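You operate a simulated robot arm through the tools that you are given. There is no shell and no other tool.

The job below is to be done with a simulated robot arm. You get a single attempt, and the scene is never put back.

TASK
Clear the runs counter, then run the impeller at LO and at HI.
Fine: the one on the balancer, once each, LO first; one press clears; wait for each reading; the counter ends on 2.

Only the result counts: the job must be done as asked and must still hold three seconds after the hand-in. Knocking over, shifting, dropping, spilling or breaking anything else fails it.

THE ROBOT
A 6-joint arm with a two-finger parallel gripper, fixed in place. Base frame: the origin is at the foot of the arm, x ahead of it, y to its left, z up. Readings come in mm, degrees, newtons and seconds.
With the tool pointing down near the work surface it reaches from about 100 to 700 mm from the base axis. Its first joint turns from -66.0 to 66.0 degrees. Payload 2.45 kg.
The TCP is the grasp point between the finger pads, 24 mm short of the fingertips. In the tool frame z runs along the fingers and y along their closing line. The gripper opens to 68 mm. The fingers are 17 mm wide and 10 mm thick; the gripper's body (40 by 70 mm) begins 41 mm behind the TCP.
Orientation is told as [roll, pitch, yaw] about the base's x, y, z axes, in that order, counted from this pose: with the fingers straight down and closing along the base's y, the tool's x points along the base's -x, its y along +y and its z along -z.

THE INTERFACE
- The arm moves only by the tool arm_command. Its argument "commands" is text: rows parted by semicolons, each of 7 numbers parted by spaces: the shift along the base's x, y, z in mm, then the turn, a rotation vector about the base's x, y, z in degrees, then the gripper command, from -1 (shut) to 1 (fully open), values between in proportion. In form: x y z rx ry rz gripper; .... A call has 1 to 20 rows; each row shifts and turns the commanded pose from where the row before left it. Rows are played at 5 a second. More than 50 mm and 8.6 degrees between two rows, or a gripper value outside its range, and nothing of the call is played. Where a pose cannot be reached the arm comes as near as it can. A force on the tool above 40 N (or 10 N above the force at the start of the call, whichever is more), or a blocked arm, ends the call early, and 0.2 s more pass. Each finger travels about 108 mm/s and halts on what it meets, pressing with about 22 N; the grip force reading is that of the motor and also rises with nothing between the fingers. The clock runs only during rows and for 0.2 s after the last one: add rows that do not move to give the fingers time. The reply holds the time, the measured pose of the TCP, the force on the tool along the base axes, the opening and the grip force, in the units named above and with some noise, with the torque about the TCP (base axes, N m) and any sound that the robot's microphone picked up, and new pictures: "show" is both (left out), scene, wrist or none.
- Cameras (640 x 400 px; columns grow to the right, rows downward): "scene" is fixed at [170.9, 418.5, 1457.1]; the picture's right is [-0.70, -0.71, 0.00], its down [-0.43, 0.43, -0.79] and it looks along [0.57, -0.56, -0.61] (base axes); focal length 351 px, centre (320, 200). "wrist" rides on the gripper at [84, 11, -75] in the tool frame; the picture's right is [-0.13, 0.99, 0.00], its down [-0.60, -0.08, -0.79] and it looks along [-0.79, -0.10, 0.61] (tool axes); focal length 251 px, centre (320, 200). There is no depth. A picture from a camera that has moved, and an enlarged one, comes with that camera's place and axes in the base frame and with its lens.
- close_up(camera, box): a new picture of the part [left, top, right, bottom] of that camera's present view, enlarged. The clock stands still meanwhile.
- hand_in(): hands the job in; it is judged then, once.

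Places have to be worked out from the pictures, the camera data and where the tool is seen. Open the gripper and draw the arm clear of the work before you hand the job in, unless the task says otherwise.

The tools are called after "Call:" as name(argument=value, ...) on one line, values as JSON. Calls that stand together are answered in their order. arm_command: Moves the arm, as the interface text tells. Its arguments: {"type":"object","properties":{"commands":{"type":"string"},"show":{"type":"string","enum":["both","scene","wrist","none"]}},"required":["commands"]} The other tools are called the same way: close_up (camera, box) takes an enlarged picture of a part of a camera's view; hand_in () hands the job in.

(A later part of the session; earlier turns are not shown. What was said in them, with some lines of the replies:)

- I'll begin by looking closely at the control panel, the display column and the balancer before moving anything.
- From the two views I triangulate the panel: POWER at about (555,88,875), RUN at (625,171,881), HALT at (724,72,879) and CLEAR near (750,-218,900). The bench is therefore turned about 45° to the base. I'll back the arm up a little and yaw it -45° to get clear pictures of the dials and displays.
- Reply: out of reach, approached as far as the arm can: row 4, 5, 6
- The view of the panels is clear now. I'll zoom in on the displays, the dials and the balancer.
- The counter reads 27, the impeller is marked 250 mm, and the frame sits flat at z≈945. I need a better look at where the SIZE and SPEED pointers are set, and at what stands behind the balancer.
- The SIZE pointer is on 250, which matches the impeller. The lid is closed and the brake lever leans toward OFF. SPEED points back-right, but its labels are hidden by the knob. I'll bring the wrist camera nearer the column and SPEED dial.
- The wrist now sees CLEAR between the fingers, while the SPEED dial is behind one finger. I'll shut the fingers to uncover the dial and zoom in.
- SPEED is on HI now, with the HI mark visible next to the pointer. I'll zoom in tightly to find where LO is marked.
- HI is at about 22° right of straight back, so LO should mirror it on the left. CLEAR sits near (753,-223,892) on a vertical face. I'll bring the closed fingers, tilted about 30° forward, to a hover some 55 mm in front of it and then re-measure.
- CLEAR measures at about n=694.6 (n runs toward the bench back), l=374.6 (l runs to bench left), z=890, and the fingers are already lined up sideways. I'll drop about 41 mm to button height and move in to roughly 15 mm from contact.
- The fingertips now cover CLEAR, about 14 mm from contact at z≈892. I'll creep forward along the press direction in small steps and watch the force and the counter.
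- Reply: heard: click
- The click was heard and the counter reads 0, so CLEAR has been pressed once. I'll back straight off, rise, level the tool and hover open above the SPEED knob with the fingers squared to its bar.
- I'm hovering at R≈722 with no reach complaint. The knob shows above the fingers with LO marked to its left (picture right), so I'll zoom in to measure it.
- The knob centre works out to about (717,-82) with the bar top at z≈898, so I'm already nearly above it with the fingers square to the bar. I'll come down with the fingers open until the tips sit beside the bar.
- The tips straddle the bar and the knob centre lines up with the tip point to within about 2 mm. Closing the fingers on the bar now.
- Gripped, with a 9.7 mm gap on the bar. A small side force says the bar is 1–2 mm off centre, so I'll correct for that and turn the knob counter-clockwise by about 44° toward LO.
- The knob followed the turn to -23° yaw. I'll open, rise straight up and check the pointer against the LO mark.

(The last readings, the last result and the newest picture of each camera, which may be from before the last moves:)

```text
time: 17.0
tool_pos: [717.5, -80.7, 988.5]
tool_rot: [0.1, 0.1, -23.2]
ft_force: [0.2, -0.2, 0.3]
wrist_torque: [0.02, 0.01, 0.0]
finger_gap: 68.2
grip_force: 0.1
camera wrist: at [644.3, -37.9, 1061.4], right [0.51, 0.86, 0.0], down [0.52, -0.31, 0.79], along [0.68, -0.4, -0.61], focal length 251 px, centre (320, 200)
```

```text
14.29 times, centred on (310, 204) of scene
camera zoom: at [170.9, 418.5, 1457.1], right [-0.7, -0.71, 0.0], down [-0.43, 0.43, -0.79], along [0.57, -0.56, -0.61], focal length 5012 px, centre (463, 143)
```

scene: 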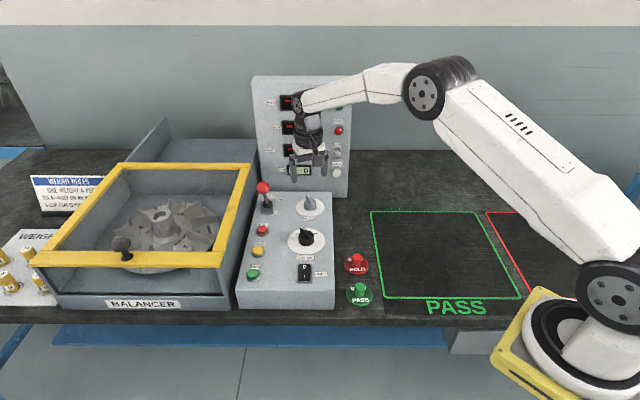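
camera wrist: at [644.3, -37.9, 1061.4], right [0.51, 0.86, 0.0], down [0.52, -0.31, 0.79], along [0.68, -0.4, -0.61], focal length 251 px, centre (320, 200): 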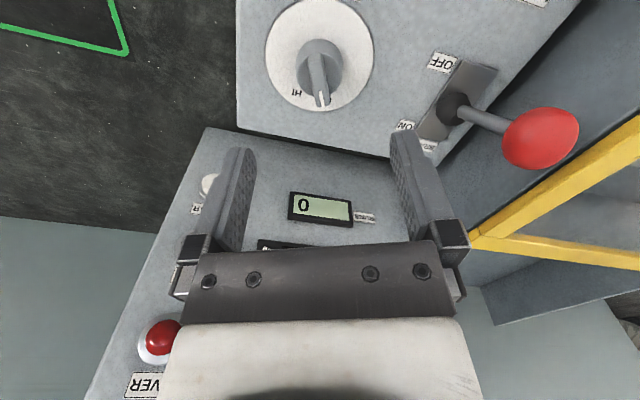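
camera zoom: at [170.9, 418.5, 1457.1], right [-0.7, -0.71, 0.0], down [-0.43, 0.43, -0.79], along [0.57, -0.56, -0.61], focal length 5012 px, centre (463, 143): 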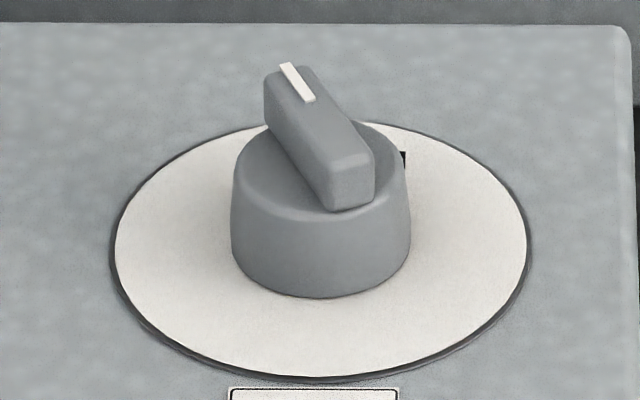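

The pointer now sits on LO, heading about -22° against the LO mark at about -20°, and the counter is 0. Next is RUN near (628,170,~873). I'll close the fingers, rise to clear the lever ball, and move above RUN with the narrow side of the gripper toward the balancer.

Call:
arm_command(commands="0 0 30 0 0 0 -1; -10 28 0 0 0 7.58 -1; -10 28 0 0 0 7.58 -1; -10 28 0 0 0 7.58 -1; -10 28 0 0 0 7.58 -1; -10 28 0 0 0 7.58 -1; -10 28 0 0 0 7.58 -1; -10 28 0 0 0 7.58 -1; -10 28 0 0 0 7.58 -1; -10 28 0 0 0 7.58 -1; 0 0 0 0 0 0 -1", show="both")

Call:
close_up(camera="wrist", box=[230, 0, 410, 160])

```text
time: 19.4
tool_pos: [626.8, 170.0, 1012.3]
tool_rot: [0.0, 0.0, 45.1]
ft_force: [0.5, -0.1, -0.8]
wrist_torque: [-0.01, 0.0, -0.02]
finger_gap: 0.0
grip_force: 22.0
camera wrist: at [559.3, 117.9, 1087.0], right [-0.61, 0.79, 0.0], down [0.48, 0.37, 0.79], along [0.63, 0.48, -0.61], focal length 251 px, centre (320, 200)
```

scene: 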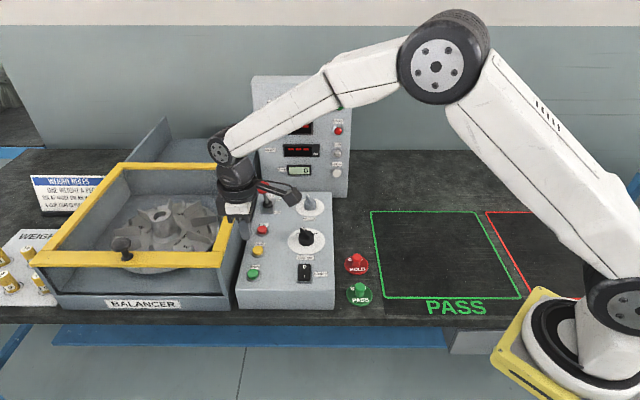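
wrist: 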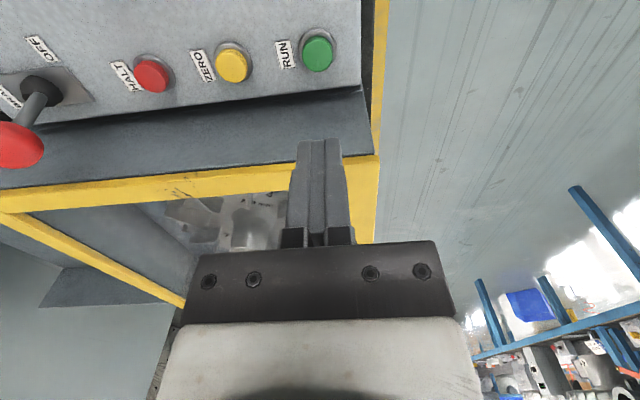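

```text
2.50 times, centred on (320, 80) of wrist
camera zoom: at [559.3, 117.9, 1087.0], right [-0.61, 0.79, 0.0], down [0.48, 0.37, 0.79], along [0.63, 0.48, -0.61], focal length 629 px, centre (320, 500)
```

zoom: 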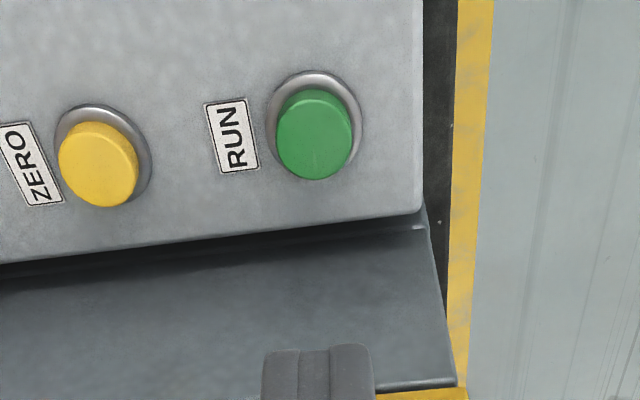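

RUN is confirmed near (629,170), 2 mm from my TCP. I'll descend to about 12 mm above it and then creep down.

Call:
arm_command(commands="2 0 -40 0 0 0 -1; 0 0 -35 0 0 0 -1; 0 0 -20 0 0 0 -1; 0 0 0 0 0 0 -1", show="both")

Call:
close_up(camera="scene", box=[200, 140, 320, 300])

```text
time: 20.4
tool_pos: [629.8, 170.9, 919.8]
tool_rot: [0.0, 0.0, 45.0]
ft_force: [0.0, 0.2, 0.1]
wrist_torque: [0.04, 0.01, 0.01]
finger_gap: 0.2
grip_force: 22.2
camera wrist: at [562.2, 118.2, 994.4], right [-0.61, 0.79, 0.0], down [0.48, 0.37, 0.79], along [0.63, 0.48, -0.61], focal length 251 px, centre (320, 200)
```

scene: 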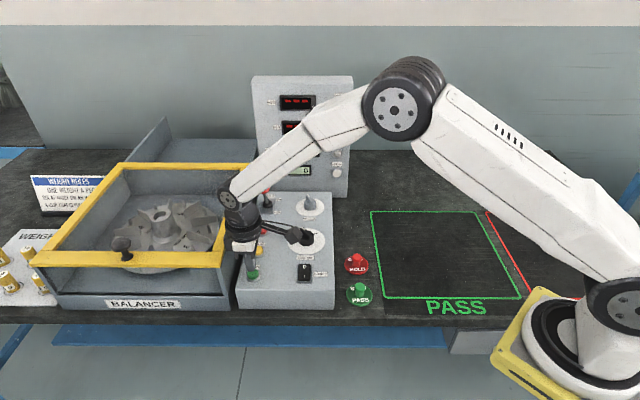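
wrist: 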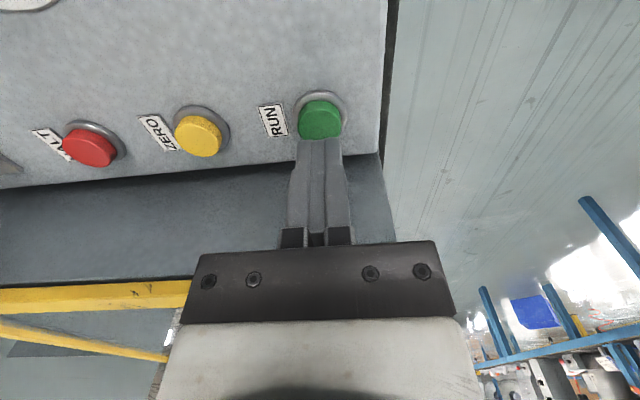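

```text
2.50 times, centred on (260, 220) of scene
camera zoom: at [170.9, 418.5, 1457.1], right [-0.7, -0.71, 0.0], down [-0.43, 0.43, -0.79], along [0.57, -0.56, -0.61], focal length 877 px, centre (470, 150)
```

zoom: 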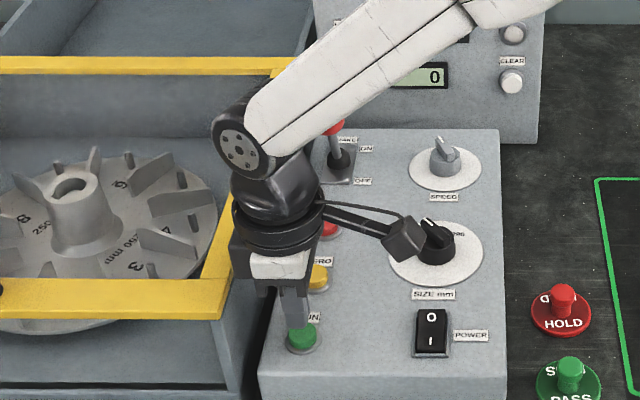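

The fingertip is right over RUN with roughly 18–25 mm to go. I'll lower 15 mm first and then move in fine steps, stopping on the click.

Call:
arm_command(commands="0 0 -8 0 0 0 -1; 0 0 -5 0 0 0 -1; 0 0 -2 0 0 0 -1; 0 0 0 0 0 0 -1", show="wrist")

```text
time: 21.4
tool_pos: [629.7, 170.1, 904.7]
tool_rot: [0.1, 0.1, 45.0]
ft_force: [-1.0, -0.4, 0.5]
wrist_torque: [0.02, 0.04, 0.0]
finger_gap: 0.0
grip_force: 22.0
camera wrist: at [563.3, 118.1, 979.4], right [-0.61, 0.79, 0.0], down [0.48, 0.37, 0.79], along [0.63, 0.48, -0.61], focal length 251 px, centre (320, 200)
```

wrist: 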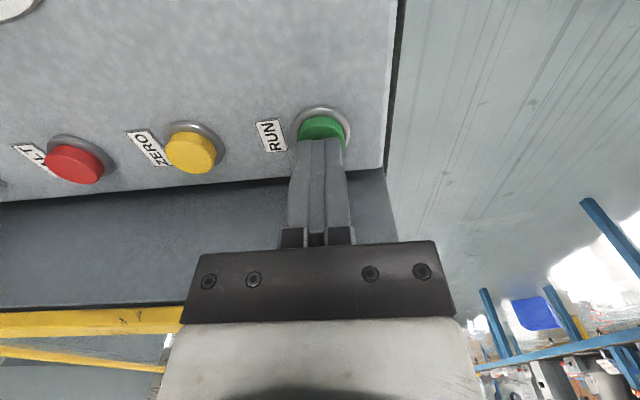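

No contact yet at tip z≈881. I'll go on in 3 mm steps.

Call:
arm_command(commands="0 0 -3 0 0 0 -1; 0 0 -3 0 0 0 -1; 0 0 0 0 0 0 -1", show="wrist")

```text
time: 22.2
tool_pos: [630.9, 171.4, 899.5]
tool_rot: [-0.1, -0.1, 45.1]
ft_force: [-3.9, -4.0, 17.4]
wrist_torque: [-0.06, 0.1, 0.0]
finger_gap: 0.0
grip_force: 21.6
heard: click
camera wrist: at [563.1, 118.1, 974.5], right [-0.61, 0.79, 0.0], down [0.48, 0.37, 0.79], along [0.63, 0.48, -0.61], focal length 251 px, centre (320, 200)
```

wrist: 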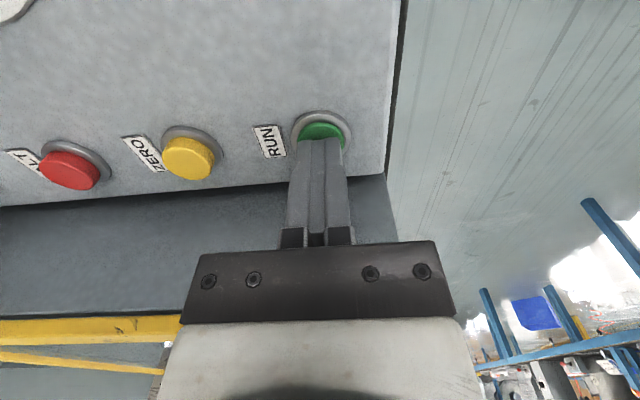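

The click is heard. I'll lift straight off RUN and look for the running state.

Call:
arm_command(commands="0 0 8 0 0 0 -1; 0 0 20 0 0 0 -1; 0 0 30 0 0 0 -1; 0 0 40 0 0 0 -1", show="both")

Call:
close_up(camera="scene", box=[250, 70, 360, 200])

```text
time: 23.2
tool_pos: [631.5, 168.5, 997.3]
tool_rot: [0.0, 0.1, 45.0]
ft_force: [0.9, 0.1, -0.3]
wrist_torque: [0.0, -0.01, 0.03]
finger_gap: 0.0
grip_force: 21.9
camera wrist: at [564.5, 118.1, 1072.0], right [-0.61, 0.79, 0.0], down [0.48, 0.37, 0.79], along [0.63, 0.48, -0.61], focal length 251 px, centre (320, 200)
```

scene: 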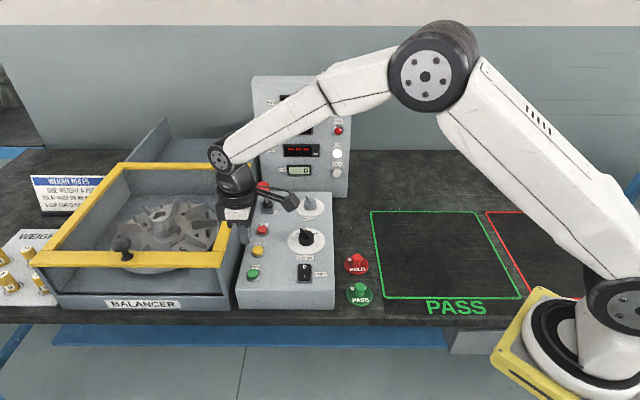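
wrist: 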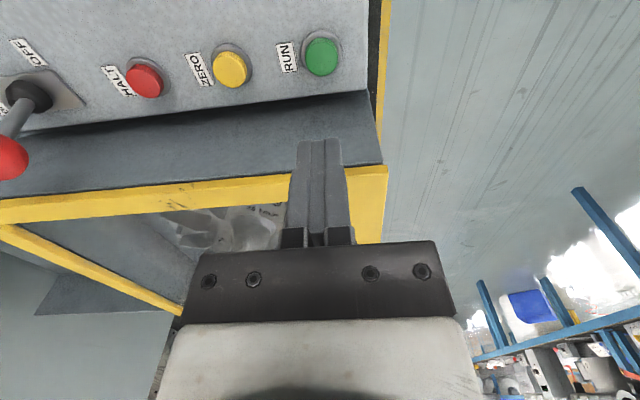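

```text
3.08 times, centred on (305, 135) of scene
camera zoom: at [170.9, 418.5, 1457.1], right [-0.7, -0.71, 0.0], down [-0.43, 0.43, -0.79], along [0.57, -0.56, -0.61], focal length 1079 px, centre (366, 400)
```

zoom: 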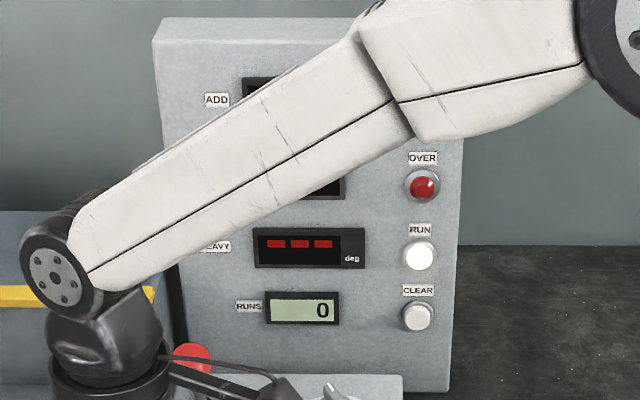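

The RUN lamp is lit and the impeller has turned, so the LO run is on. I'll rise a little to uncover the displays and wait.

Call:
arm_command(commands="0 0 20 0 0 0 -1; 0 0 0 0 0 0 -1; 0 0 0 0 0 0 -1; 0 0 0 0 0 0 -1; 0 0 0 0 0 0 -1; 0 0 0 0 0 0 -1; 0 0 0 0 0 0 -1; 0 0 0 0 0 0 -1; 0 0 0 0 0 0 -1; 0 0 0 0 0 0 -1", show="scene")

Call:
close_up(camera="scene", box=[250, 70, 360, 200])

```text
time: 25.4
tool_pos: [630.6, 171.0, 1018.0]
tool_rot: [0.1, 0.0, 44.9]
ft_force: [0.0, -0.1, -0.9]
wrist_torque: [-0.02, 0.02, -0.03]
finger_gap: 0.1
grip_force: 21.8
```

scene: 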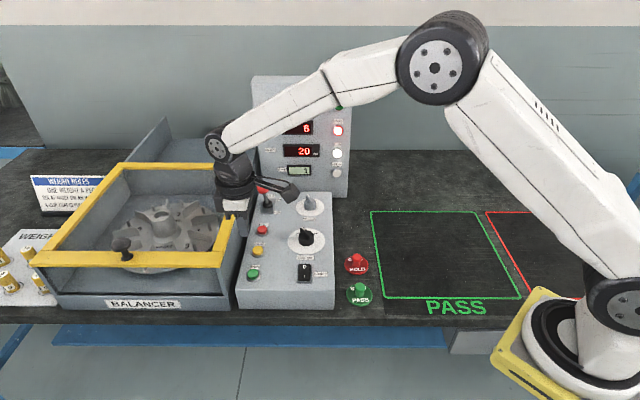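

```text
3.08 times, centred on (305, 135) of scene
camera zoom: at [170.9, 418.5, 1457.1], right [-0.7, -0.71, 0.0], down [-0.43, 0.43, -0.79], along [0.57, -0.56, -0.61], focal length 1079 px, centre (366, 400)
```

zoom: 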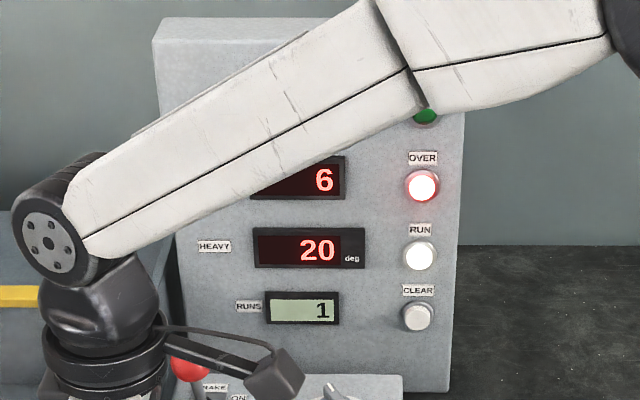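

The LO reading is in: PEG 6, HEAVY 20 deg, OVER lit and the counter on 1. The RUN lamp still seems lit, so I'll wait for the rotor to stop before touching SPEED.

Call:
arm_command(commands="0 0 0 0 0 0 -1; 0 0 0 0 0 0 -1; 0 0 0 0 0 0 -1; 0 0 0 0 0 0 -1; 0 0 0 0 0 0 -1; 0 0 0 0 0 0 -1; 0 0 0 0 0 0 -1; 0 0 0 0 0 0 -1; 0 0 0 0 0 0 -1; 0 0 0 0 0 0 -1", show="both")

Call:
close_up(camera="scene", box=[250, 70, 360, 200])

```text
time: 27.6
tool_pos: [631.4, 170.0, 1017.3]
tool_rot: [0.0, 0.0, 45.1]
ft_force: [-0.1, -0.9, -0.5]
wrist_torque: [0.0, 0.0, 0.02]
finger_gap: 0.0
grip_force: 22.1
camera wrist: at [563.9, 118.3, 1092.3], right [-0.61, 0.79, 0.0], down [0.48, 0.37, 0.79], along [0.63, 0.48, -0.61], focal length 251 px, centre (320, 200)
```

scene: 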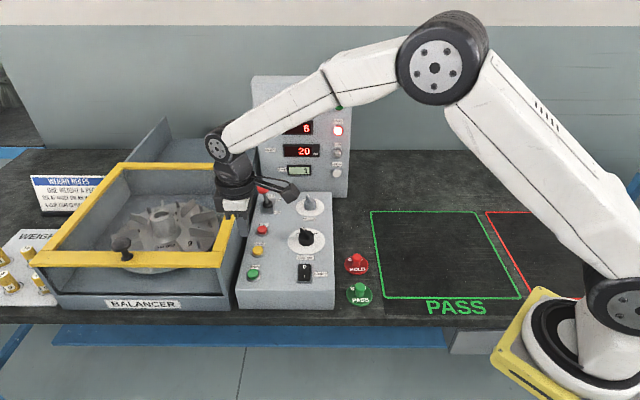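
wrist: 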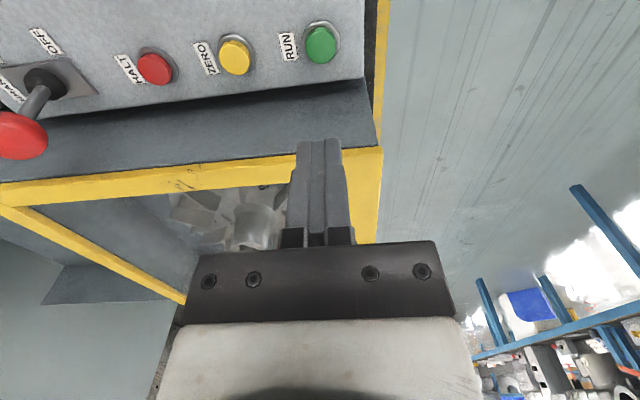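

```text
3.08 times, centred on (305, 135) of scene
camera zoom: at [170.9, 418.5, 1457.1], right [-0.7, -0.71, 0.0], down [-0.43, 0.43, -0.79], along [0.57, -0.56, -0.61], focal length 1079 px, centre (366, 400)
```

zoom: 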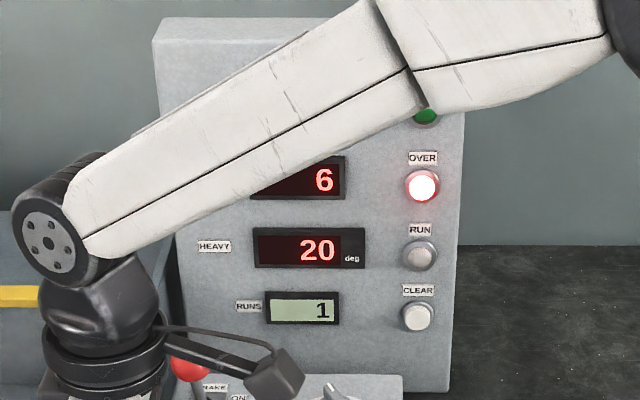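

The RUN lamp is off, the reading stands and the counter is on 1. Now I'll go back over the SPEED knob with the fingers squared to its present heading of about -22°, opening once clear of the lever.

Call:
arm_command(commands="9.6 -28 0 0 0 -7.45 -1; 9.6 -28 0 0 0 -7.45 -1; 9.6 -28 0 0 0 -7.45 -1; 9.6 -28 0 0 0 -7.45 -1; 9.6 -28 0 0 0 -7.45 -1; 9.6 -28 0 0 0 -7.45 -1; 9.6 -28 0 0 0 -7.45 -1; 9.6 -28 0 0 0 -7.45 -1; 9.6 -28 0 0 0 -7.45 -1; 0 0 -29 0 0 0 1; 0 0 0 0 0 0 1; 0 0 0 0 0 0 1", show="both")

Call:
close_up(camera="wrist", box=[255, 0, 385, 120])

```text
time: 30.2
tool_pos: [717.4, -82.4, 988.3]
tool_rot: [0.0, 0.0, -22.0]
ft_force: [-0.6, -0.2, 0.0]
wrist_torque: [-0.01, -0.01, -0.01]
finger_gap: 68.3
grip_force: 0.0
camera wrist: at [643.6, -41.3, 1062.3], right [0.49, 0.87, 0.0], down [0.53, -0.3, 0.79], along [0.69, -0.39, -0.61], focal length 251 px, centre (320, 200)
```

scene: 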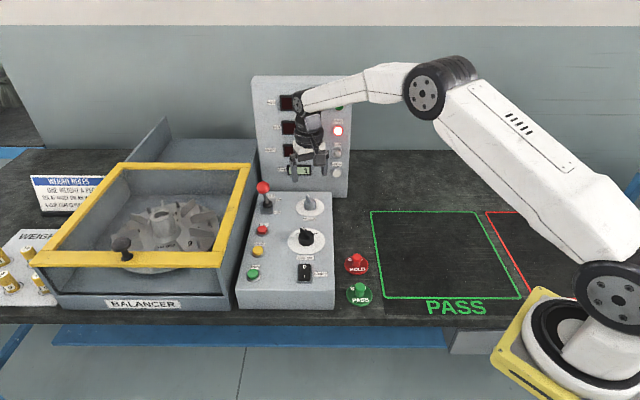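
wrist: 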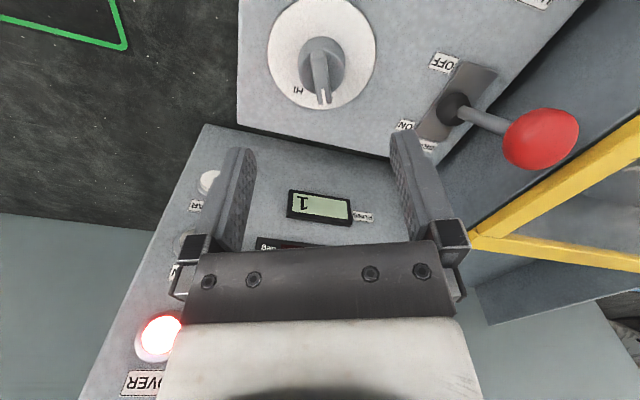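

```text
3.33 times, centred on (320, 60) of wrist
camera zoom: at [643.6, -41.3, 1062.3], right [0.49, 0.87, 0.0], down [0.53, -0.3, 0.79], along [0.69, -0.39, -0.61], focal length 838 px, centre (320, 667)
```

zoom: 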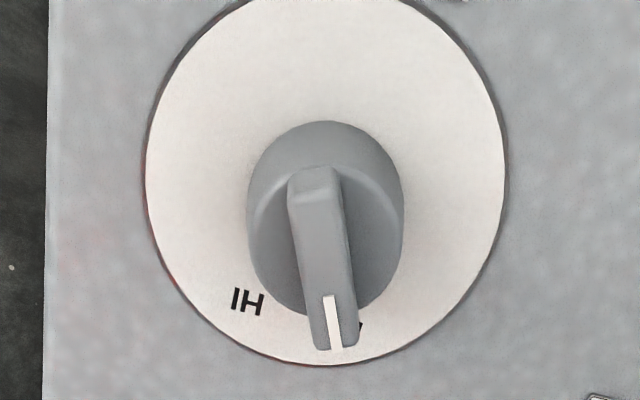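

The view is the same as before apart from about 2 mm sideways. I'll correct that while descending and then close on the bar.

Call:
arm_command(commands="0.7 1.6 -25 0 0 0 1; 0 0 -25 0 0 0 1; 0 0 -15 0 0 0 1; 0 0 -8 0 0 0 1; 0 0 0 0 0 0 1; 0 0 0 0 0 0 -0.5; 0 0 0 0 0 0 -1; 0 0 0 0 0 0 -1; 0 0 0 0 0 0 -1", show="both")

Call:
close_up(camera="wrist", box=[230, 40, 430, 220])

```text
time: 32.2
tool_pos: [716.1, -81.7, 916.5]
tool_rot: [0.0, 0.1, -22.1]
ft_force: [-2.6, -4.8, 0.6]
wrist_torque: [-0.04, 0.19, 0.02]
finger_gap: 9.8
grip_force: 31.3
camera wrist: at [643.5, -39.9, 990.5], right [0.49, 0.87, 0.0], down [0.53, -0.3, 0.79], along [0.69, -0.39, -0.61], focal length 251 px, centre (320, 200)
```

scene: 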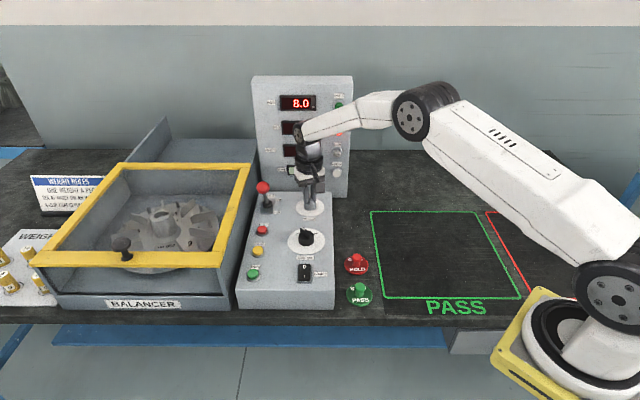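
wrist: 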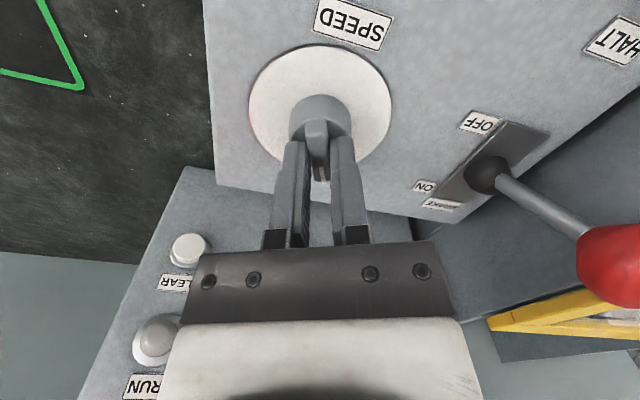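

```text
2.22 times, centred on (330, 130) of wrist
camera zoom: at [643.5, -39.9, 990.5], right [0.49, 0.87, 0.0], down [0.53, -0.3, 0.79], along [0.69, -0.39, -0.61], focal length 559 px, centre (298, 356)
```

zoom: 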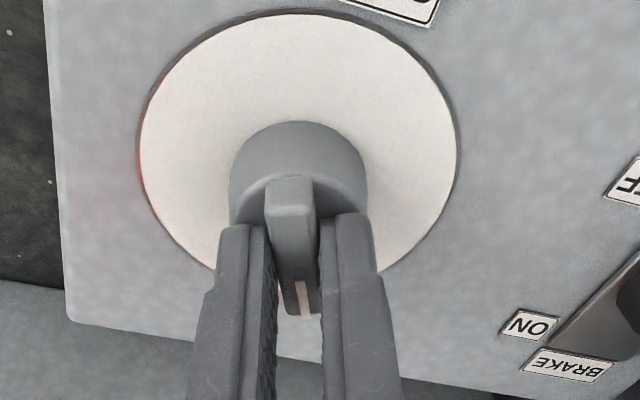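

Gripped again at 9.8 mm with low side force, and ADD reads 8.0 g. I'll turn clockwise by about 47° to bring it back to HI.

Call:
arm_command(commands="0 0 0 0 0 -7.8 -1; 0 0 0 0 0 -7.8 -1; 0 0 0 0 0 -7.8 -1; 0 0 0 0 0 -7.8 -1; 0 0 0 0 0 -7.8 -1; 0 0 0 0 0 -7.8 -1; 0 0 0 0 0 0 -1; 0 0 0 0 0 0 1; 0 0 0 0 0 0 1; 0 0 0 0 0 0 1; 0 0 35 0 0 0 1; 0 0 37 0 0 0 1; 0 0 0 0 0 0 1", show="both")

Call:
close_up(camera="wrist", box=[255, 0, 385, 120])

Call:
close_up(camera="scene", box=[294, 190, 326, 218])

Call:
close_up(camera="scene", box=[250, 70, 360, 200])

```text
time: 35.0
tool_pos: [716.8, -80.6, 987.9]
tool_rot: [0.0, -0.1, -68.8]
ft_force: [0.2, 1.1, 0.8]
wrist_torque: [-0.01, 0.01, -0.01]
finger_gap: 68.0
grip_force: 0.1
camera wrist: at [695.9, 1.5, 1061.7], right [0.97, 0.24, 0.0], down [0.15, -0.59, 0.79], along [0.19, -0.77, -0.61], focal length 251 px, centre (320, 200)
```

scene: 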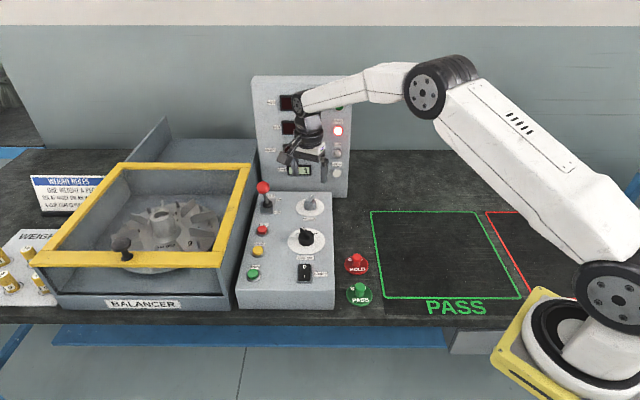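
wrist: 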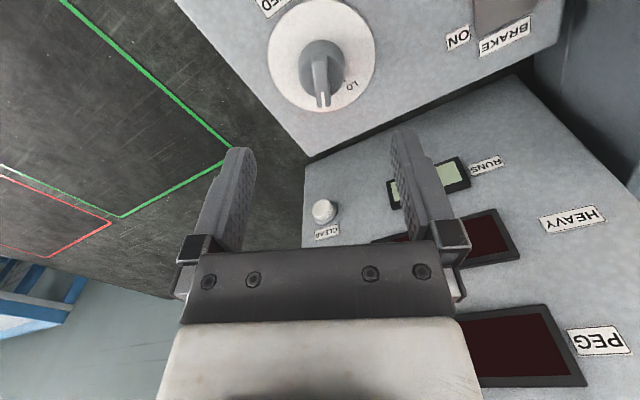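

```text
3.33 times, centred on (320, 60) of wrist
camera zoom: at [695.9, 1.5, 1061.7], right [0.97, 0.24, 0.0], down [0.15, -0.59, 0.79], along [0.19, -0.77, -0.61], focal length 838 px, centre (320, 667)
```

zoom: 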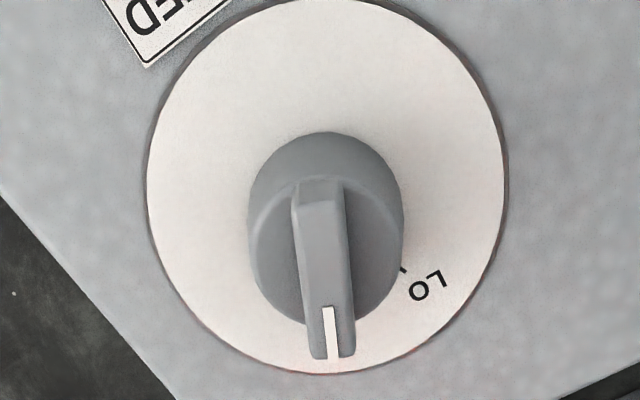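

```text
14.29 times, centred on (310, 204) of scene
camera zoom: at [170.9, 418.5, 1457.1], right [-0.7, -0.71, 0.0], down [-0.43, 0.43, -0.79], along [0.57, -0.56, -0.61], focal length 5012 px, centre (463, 143)
```

zoom: 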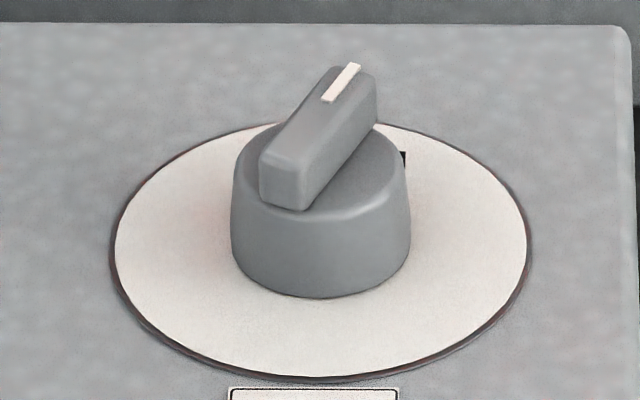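

```text
3.08 times, centred on (305, 135) of scene
camera zoom: at [170.9, 418.5, 1457.1], right [-0.7, -0.71, 0.0], down [-0.43, 0.43, -0.79], along [0.57, -0.56, -0.61], focal length 1079 px, centre (366, 400)
```

zoom: 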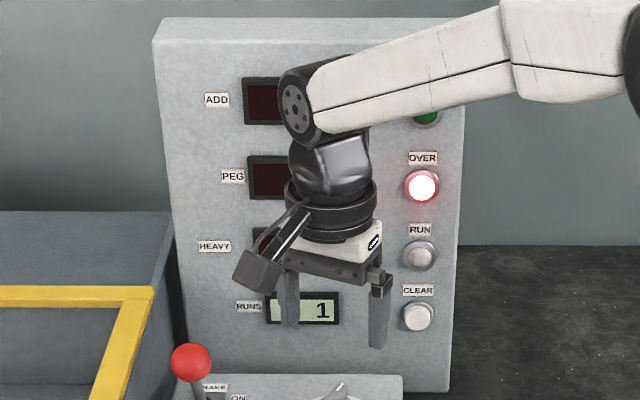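

The pointer is back exactly where HI was at the start, and the counter shows 1. I'll close the fingers, rise and go back over RUN at yaw 45°.

Call:
arm_command(commands="0 0 30 0 0 0 -1; -5.8 16.7 0 0 0 7.6 -1; -5.8 16.7 0 0 0 7.6 -1; -5.8 16.7 0 0 0 7.6 -1; -5.8 16.7 0 0 0 7.6 -1; -5.8 16.7 0 0 0 7.6 -1; -5.8 16.7 0 0 0 7.6 -1; -5.8 16.7 0 0 0 7.6 -1; -5.8 16.7 0 0 0 7.6 -1; -5.8 16.7 0 0 0 7.6 -1; -5.8 16.7 0 0 0 7.6 -1; -5.8 16.7 0 0 0 7.6 -1; -5.8 16.7 0 0 0 7.6 -1; -5.8 16.7 0 0 0 7.6 -1; -5.8 16.7 0 0 0 7.6 -1; -5.8 16.7 0 0 0 7.4 -1; 0 0 0 0 0 0 -1", show="both")

```text
time: 38.6
tool_pos: [629.0, 169.8, 1017.4]
tool_rot: [0.1, 0.0, 45.2]
ft_force: [0.2, 1.4, 0.3]
wrist_torque: [0.01, 0.0, 0.03]
finger_gap: 0.0
grip_force: 22.2
camera wrist: at [561.9, 116.9, 1092.2], right [-0.61, 0.79, 0.0], down [0.48, 0.37, 0.79], along [0.63, 0.48, -0.61], focal length 251 px, centre (320, 200)
```

scene: 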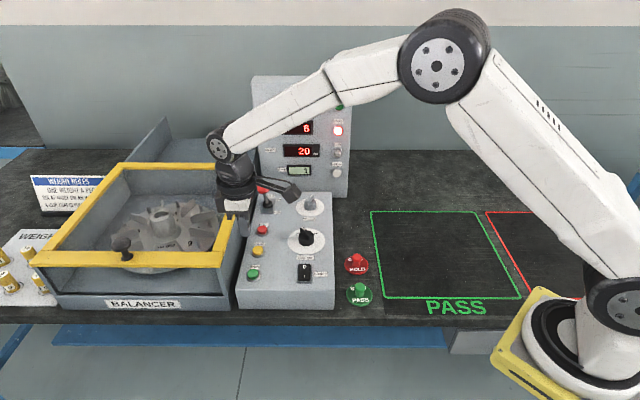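
wrist: 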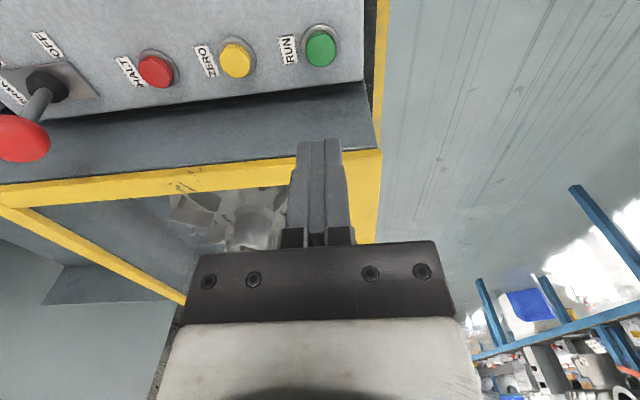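

I'm back over RUN in the same pose as before, with the brake still at OFF. I'll descend to about 2–3 mm above the button.

Call:
arm_command(commands="1 0 -40 0 0 0 -1; 0 0 -40 0 0 0 -1; 0 0 -22 0 0 0 -1; 0 0 -9 0 0 0 -1; 0 0 0 0 0 0 -1", show="wrist")

```text
time: 39.8
tool_pos: [632.6, 170.1, 905.3]
tool_rot: [0.1, 0.0, 45.0]
ft_force: [-0.5, -0.3, 1.1]
wrist_torque: [0.0, -0.01, -0.03]
finger_gap: 0.0
grip_force: 22.0
camera wrist: at [564.3, 118.4, 980.1], right [-0.61, 0.79, 0.0], down [0.48, 0.37, 0.79], along [0.63, 0.48, -0.61], focal length 251 px, centre (320, 200)
```

wrist: 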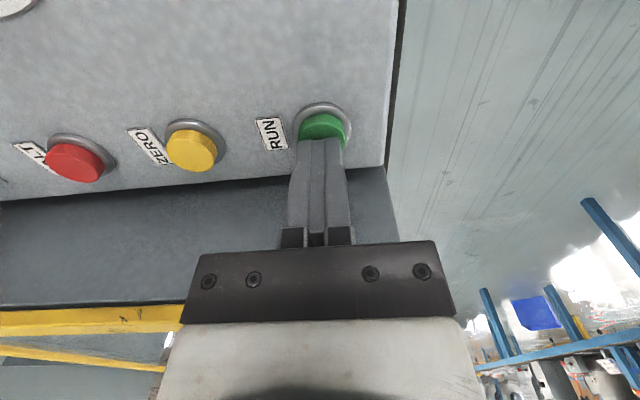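

Aligned as on the first press. I'll press with the same 6 mm of travel.

Call:
arm_command(commands="0 0 -3 0 0 0 -1; 0 0 -3 0 0 0 -1; 0 0 0 0 0 0 -1", show="none")

```text
time: 40.6
tool_pos: [631.9, 170.0, 900.5]
tool_rot: [-0.1, 0.0, 45.0]
ft_force: [-2.1, -4.1, 12.3]
wrist_torque: [-0.1, 0.09, 0.01]
finger_gap: 0.0
grip_force: 22.0
heard: click
```

The click was heard. I'll lift off and wait for the HI reading.

Call:
arm_command(commands="0 0 8 0 0 0 -1; 0 0 20 0 0 0 -1; 0 0 40 0 0 0 -1; 0 0 45 0 0 0 -1; 0 0 0 0 0 0 -1; 0 0 0 0 0 0 -1; 0 0 0 0 0 0 -1; 0 0 0 0 0 0 -1; 0 0 0 0 0 0 -1; 0 0 0 0 0 0 -1", show="both")

Call:
close_up(camera="scene", box=[250, 70, 360, 200])

```text
time: 42.8
tool_pos: [630.5, 171.0, 1014.4]
tool_rot: [0.0, -0.1, 45.0]
ft_force: [-0.2, 0.7, -0.4]
wrist_torque: [0.01, 0.02, -0.01]
finger_gap: 0.0
grip_force: 22.2
camera wrist: at [563.4, 118.5, 1087.8], right [-0.61, 0.79, 0.0], down [0.48, 0.37, 0.79], along [0.63, 0.48, -0.61], focal length 251 px, centre (320, 200)
```

scene: 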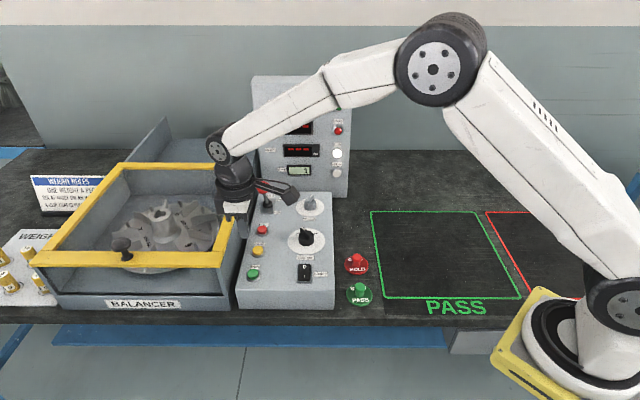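
wrist: 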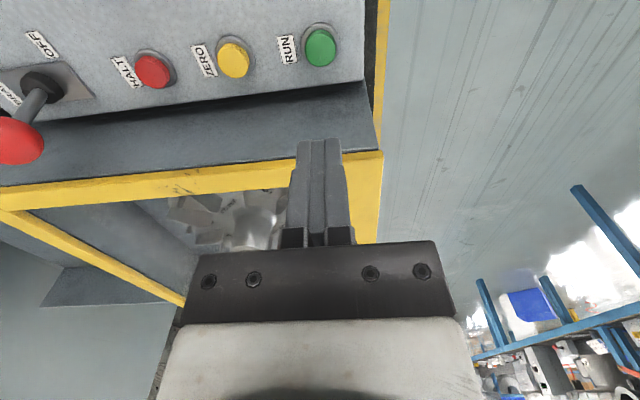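

```text
3.08 times, centred on (305, 135) of scene
camera zoom: at [170.9, 418.5, 1457.1], right [-0.7, -0.71, 0.0], down [-0.43, 0.43, -0.79], along [0.57, -0.56, -0.61], focal length 1079 px, centre (366, 400)
```

zoom: 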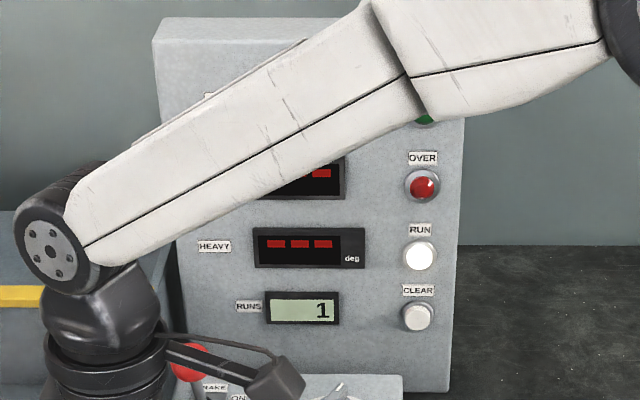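

The RUN lamp is lit and the displays are blanked to dashes, so the HI run is in progress. I'll wait with the arm still.

Call:
arm_command(commands="0 0 0 0 0 0 -1; 0 0 0 0 0 0 -1; 0 0 0 0 0 0 -1; 0 0 0 0 0 0 -1; 0 0 0 0 0 0 -1; 0 0 0 0 0 0 -1; 0 0 0 0 0 0 -1; 0 0 0 0 0 0 -1; 0 0 0 0 0 0 -1; 0 0 0 0 0 0 -1; 0 0 0 0 0 0 -1; 0 0 0 0 0 0 -1; 0 0 0 0 0 0 -1; 0 0 0 0 0 0 -1; 0 0 0 0 0 0 -1; 0 0 0 0 0 0 -1", show="scene")

Call:
close_up(camera="scene", box=[250, 70, 360, 200])

```text
time: 46.2
tool_pos: [630.7, 170.6, 1014.8]
tool_rot: [0.0, -0.1, 45.0]
ft_force: [0.2, 0.4, -0.5]
wrist_torque: [0.02, -0.01, -0.01]
finger_gap: 0.0
grip_force: 21.6
```

scene: 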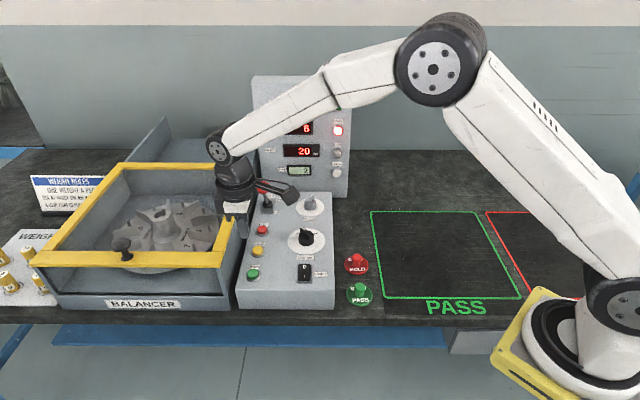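

```text
3.08 times, centred on (305, 135) of scene
camera zoom: at [170.9, 418.5, 1457.1], right [-0.7, -0.71, 0.0], down [-0.43, 0.43, -0.79], along [0.57, -0.56, -0.61], focal length 1079 px, centre (366, 400)
```

zoom: 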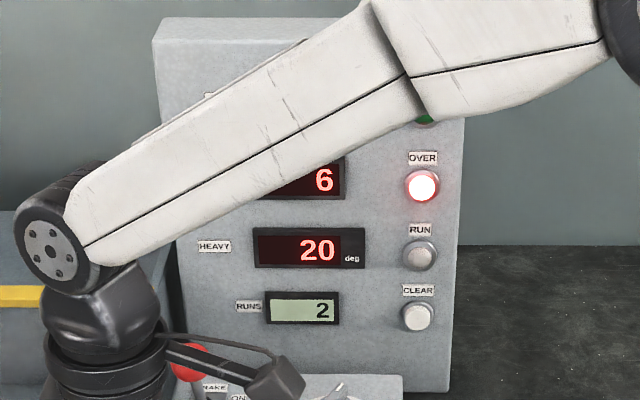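

The HI reading has come in, the RUN lamp is off and the counter reads 2. Now I'll lift up, draw back clear of the bench and open the gripper.

Call:
arm_command(commands="0 0 40 0 0 0 -1; 0 0 40 0 0 0 -1; -25 0 30 0 0 -7 -1; -25 0 30 0 0 -7 -1; -25 -5 20 0 0 -7 -1; -25 -5 10 0 0 -7 0; -25 -5 10 0 0 -7 1; -25 -5 10 0 0 -5 1; -25 0 10 0 0 -5 1; 0 0 0 0 0 0 1; 0 0 0 0 0 0 1; 0 0 0 0 0 0 1", show="both")

Call:
close_up(camera="scene", box=[240, 70, 370, 230])

```text
time: 48.8
tool_pos: [457.4, 150.1, 1213.3]
tool_rot: [0.0, 0.0, -0.1]
ft_force: [0.3, 0.6, 1.2]
wrist_torque: [0.0, 0.0, 0.01]
finger_gap: 67.8
grip_force: 0.1
camera wrist: at [373.2, 160.7, 1288.6], right [0.13, 0.99, 0.0], down [0.6, -0.08, 0.79], along [0.79, -0.1, -0.61], focal length 251 px, centre (320, 200)
```

scene: 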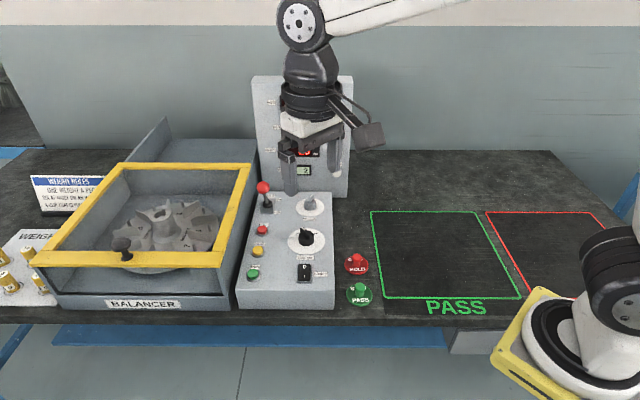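
wrist: 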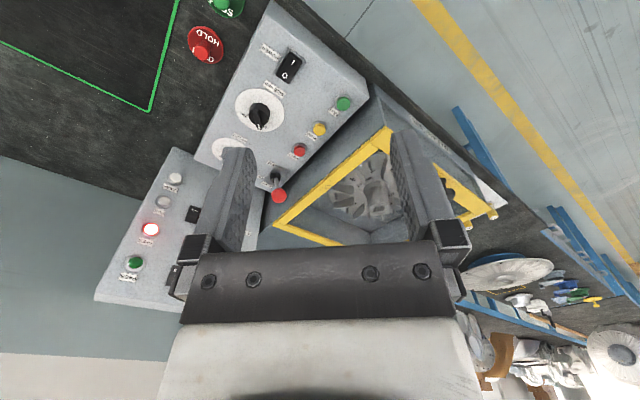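

```text
2.50 times, centred on (305, 150) of scene
camera zoom: at [170.9, 418.5, 1457.1], right [-0.7, -0.71, 0.0], down [-0.43, 0.43, -0.79], along [0.57, -0.56, -0.61], focal length 877 px, centre (358, 325)
```

zoom: 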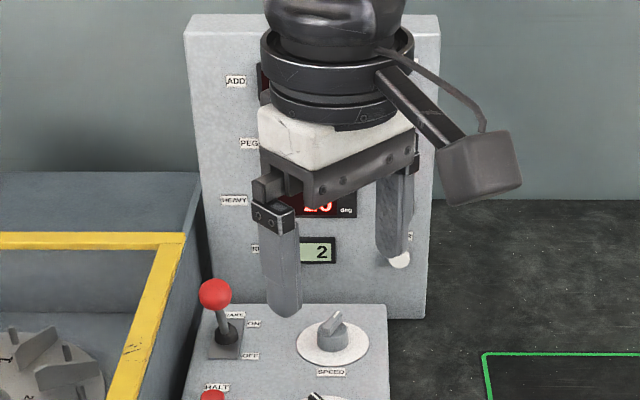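

The counter reads 2, both readings came in with LO first and then HI, the rotor is at rest, the gripper is open and the arm is clear of everything. I'm handing the job in.

Call:
hand_in()

```text
The job is handed in.
```

The runs counter is cleared, the impeller on the balancer has been run once at LO and then once at HI, and the counter ends on 2. I've handed the job in.

- **Clear:** one press took the counter from 27 to 0.
- **LO run:** the speed was on HI at the start, so I turned it to LO before running. The reading was ADD 8.0 g, PEG 6, HEAVY 20 deg, with the OVER lamp lit.
- **HI run:** PEG 6 and HEAVY 20 deg, with the OVER lamp lit again. The arm was in front of the ADD display, so I didn't see that value.

I waited for the reading and for the RUN lamp to go out each time. The size dial was already on 250, matching the impeller, and the brake was off, so I left both alone. The speed knob is back on HI, where it started. The gripper is open and the arm is clear of the bench.
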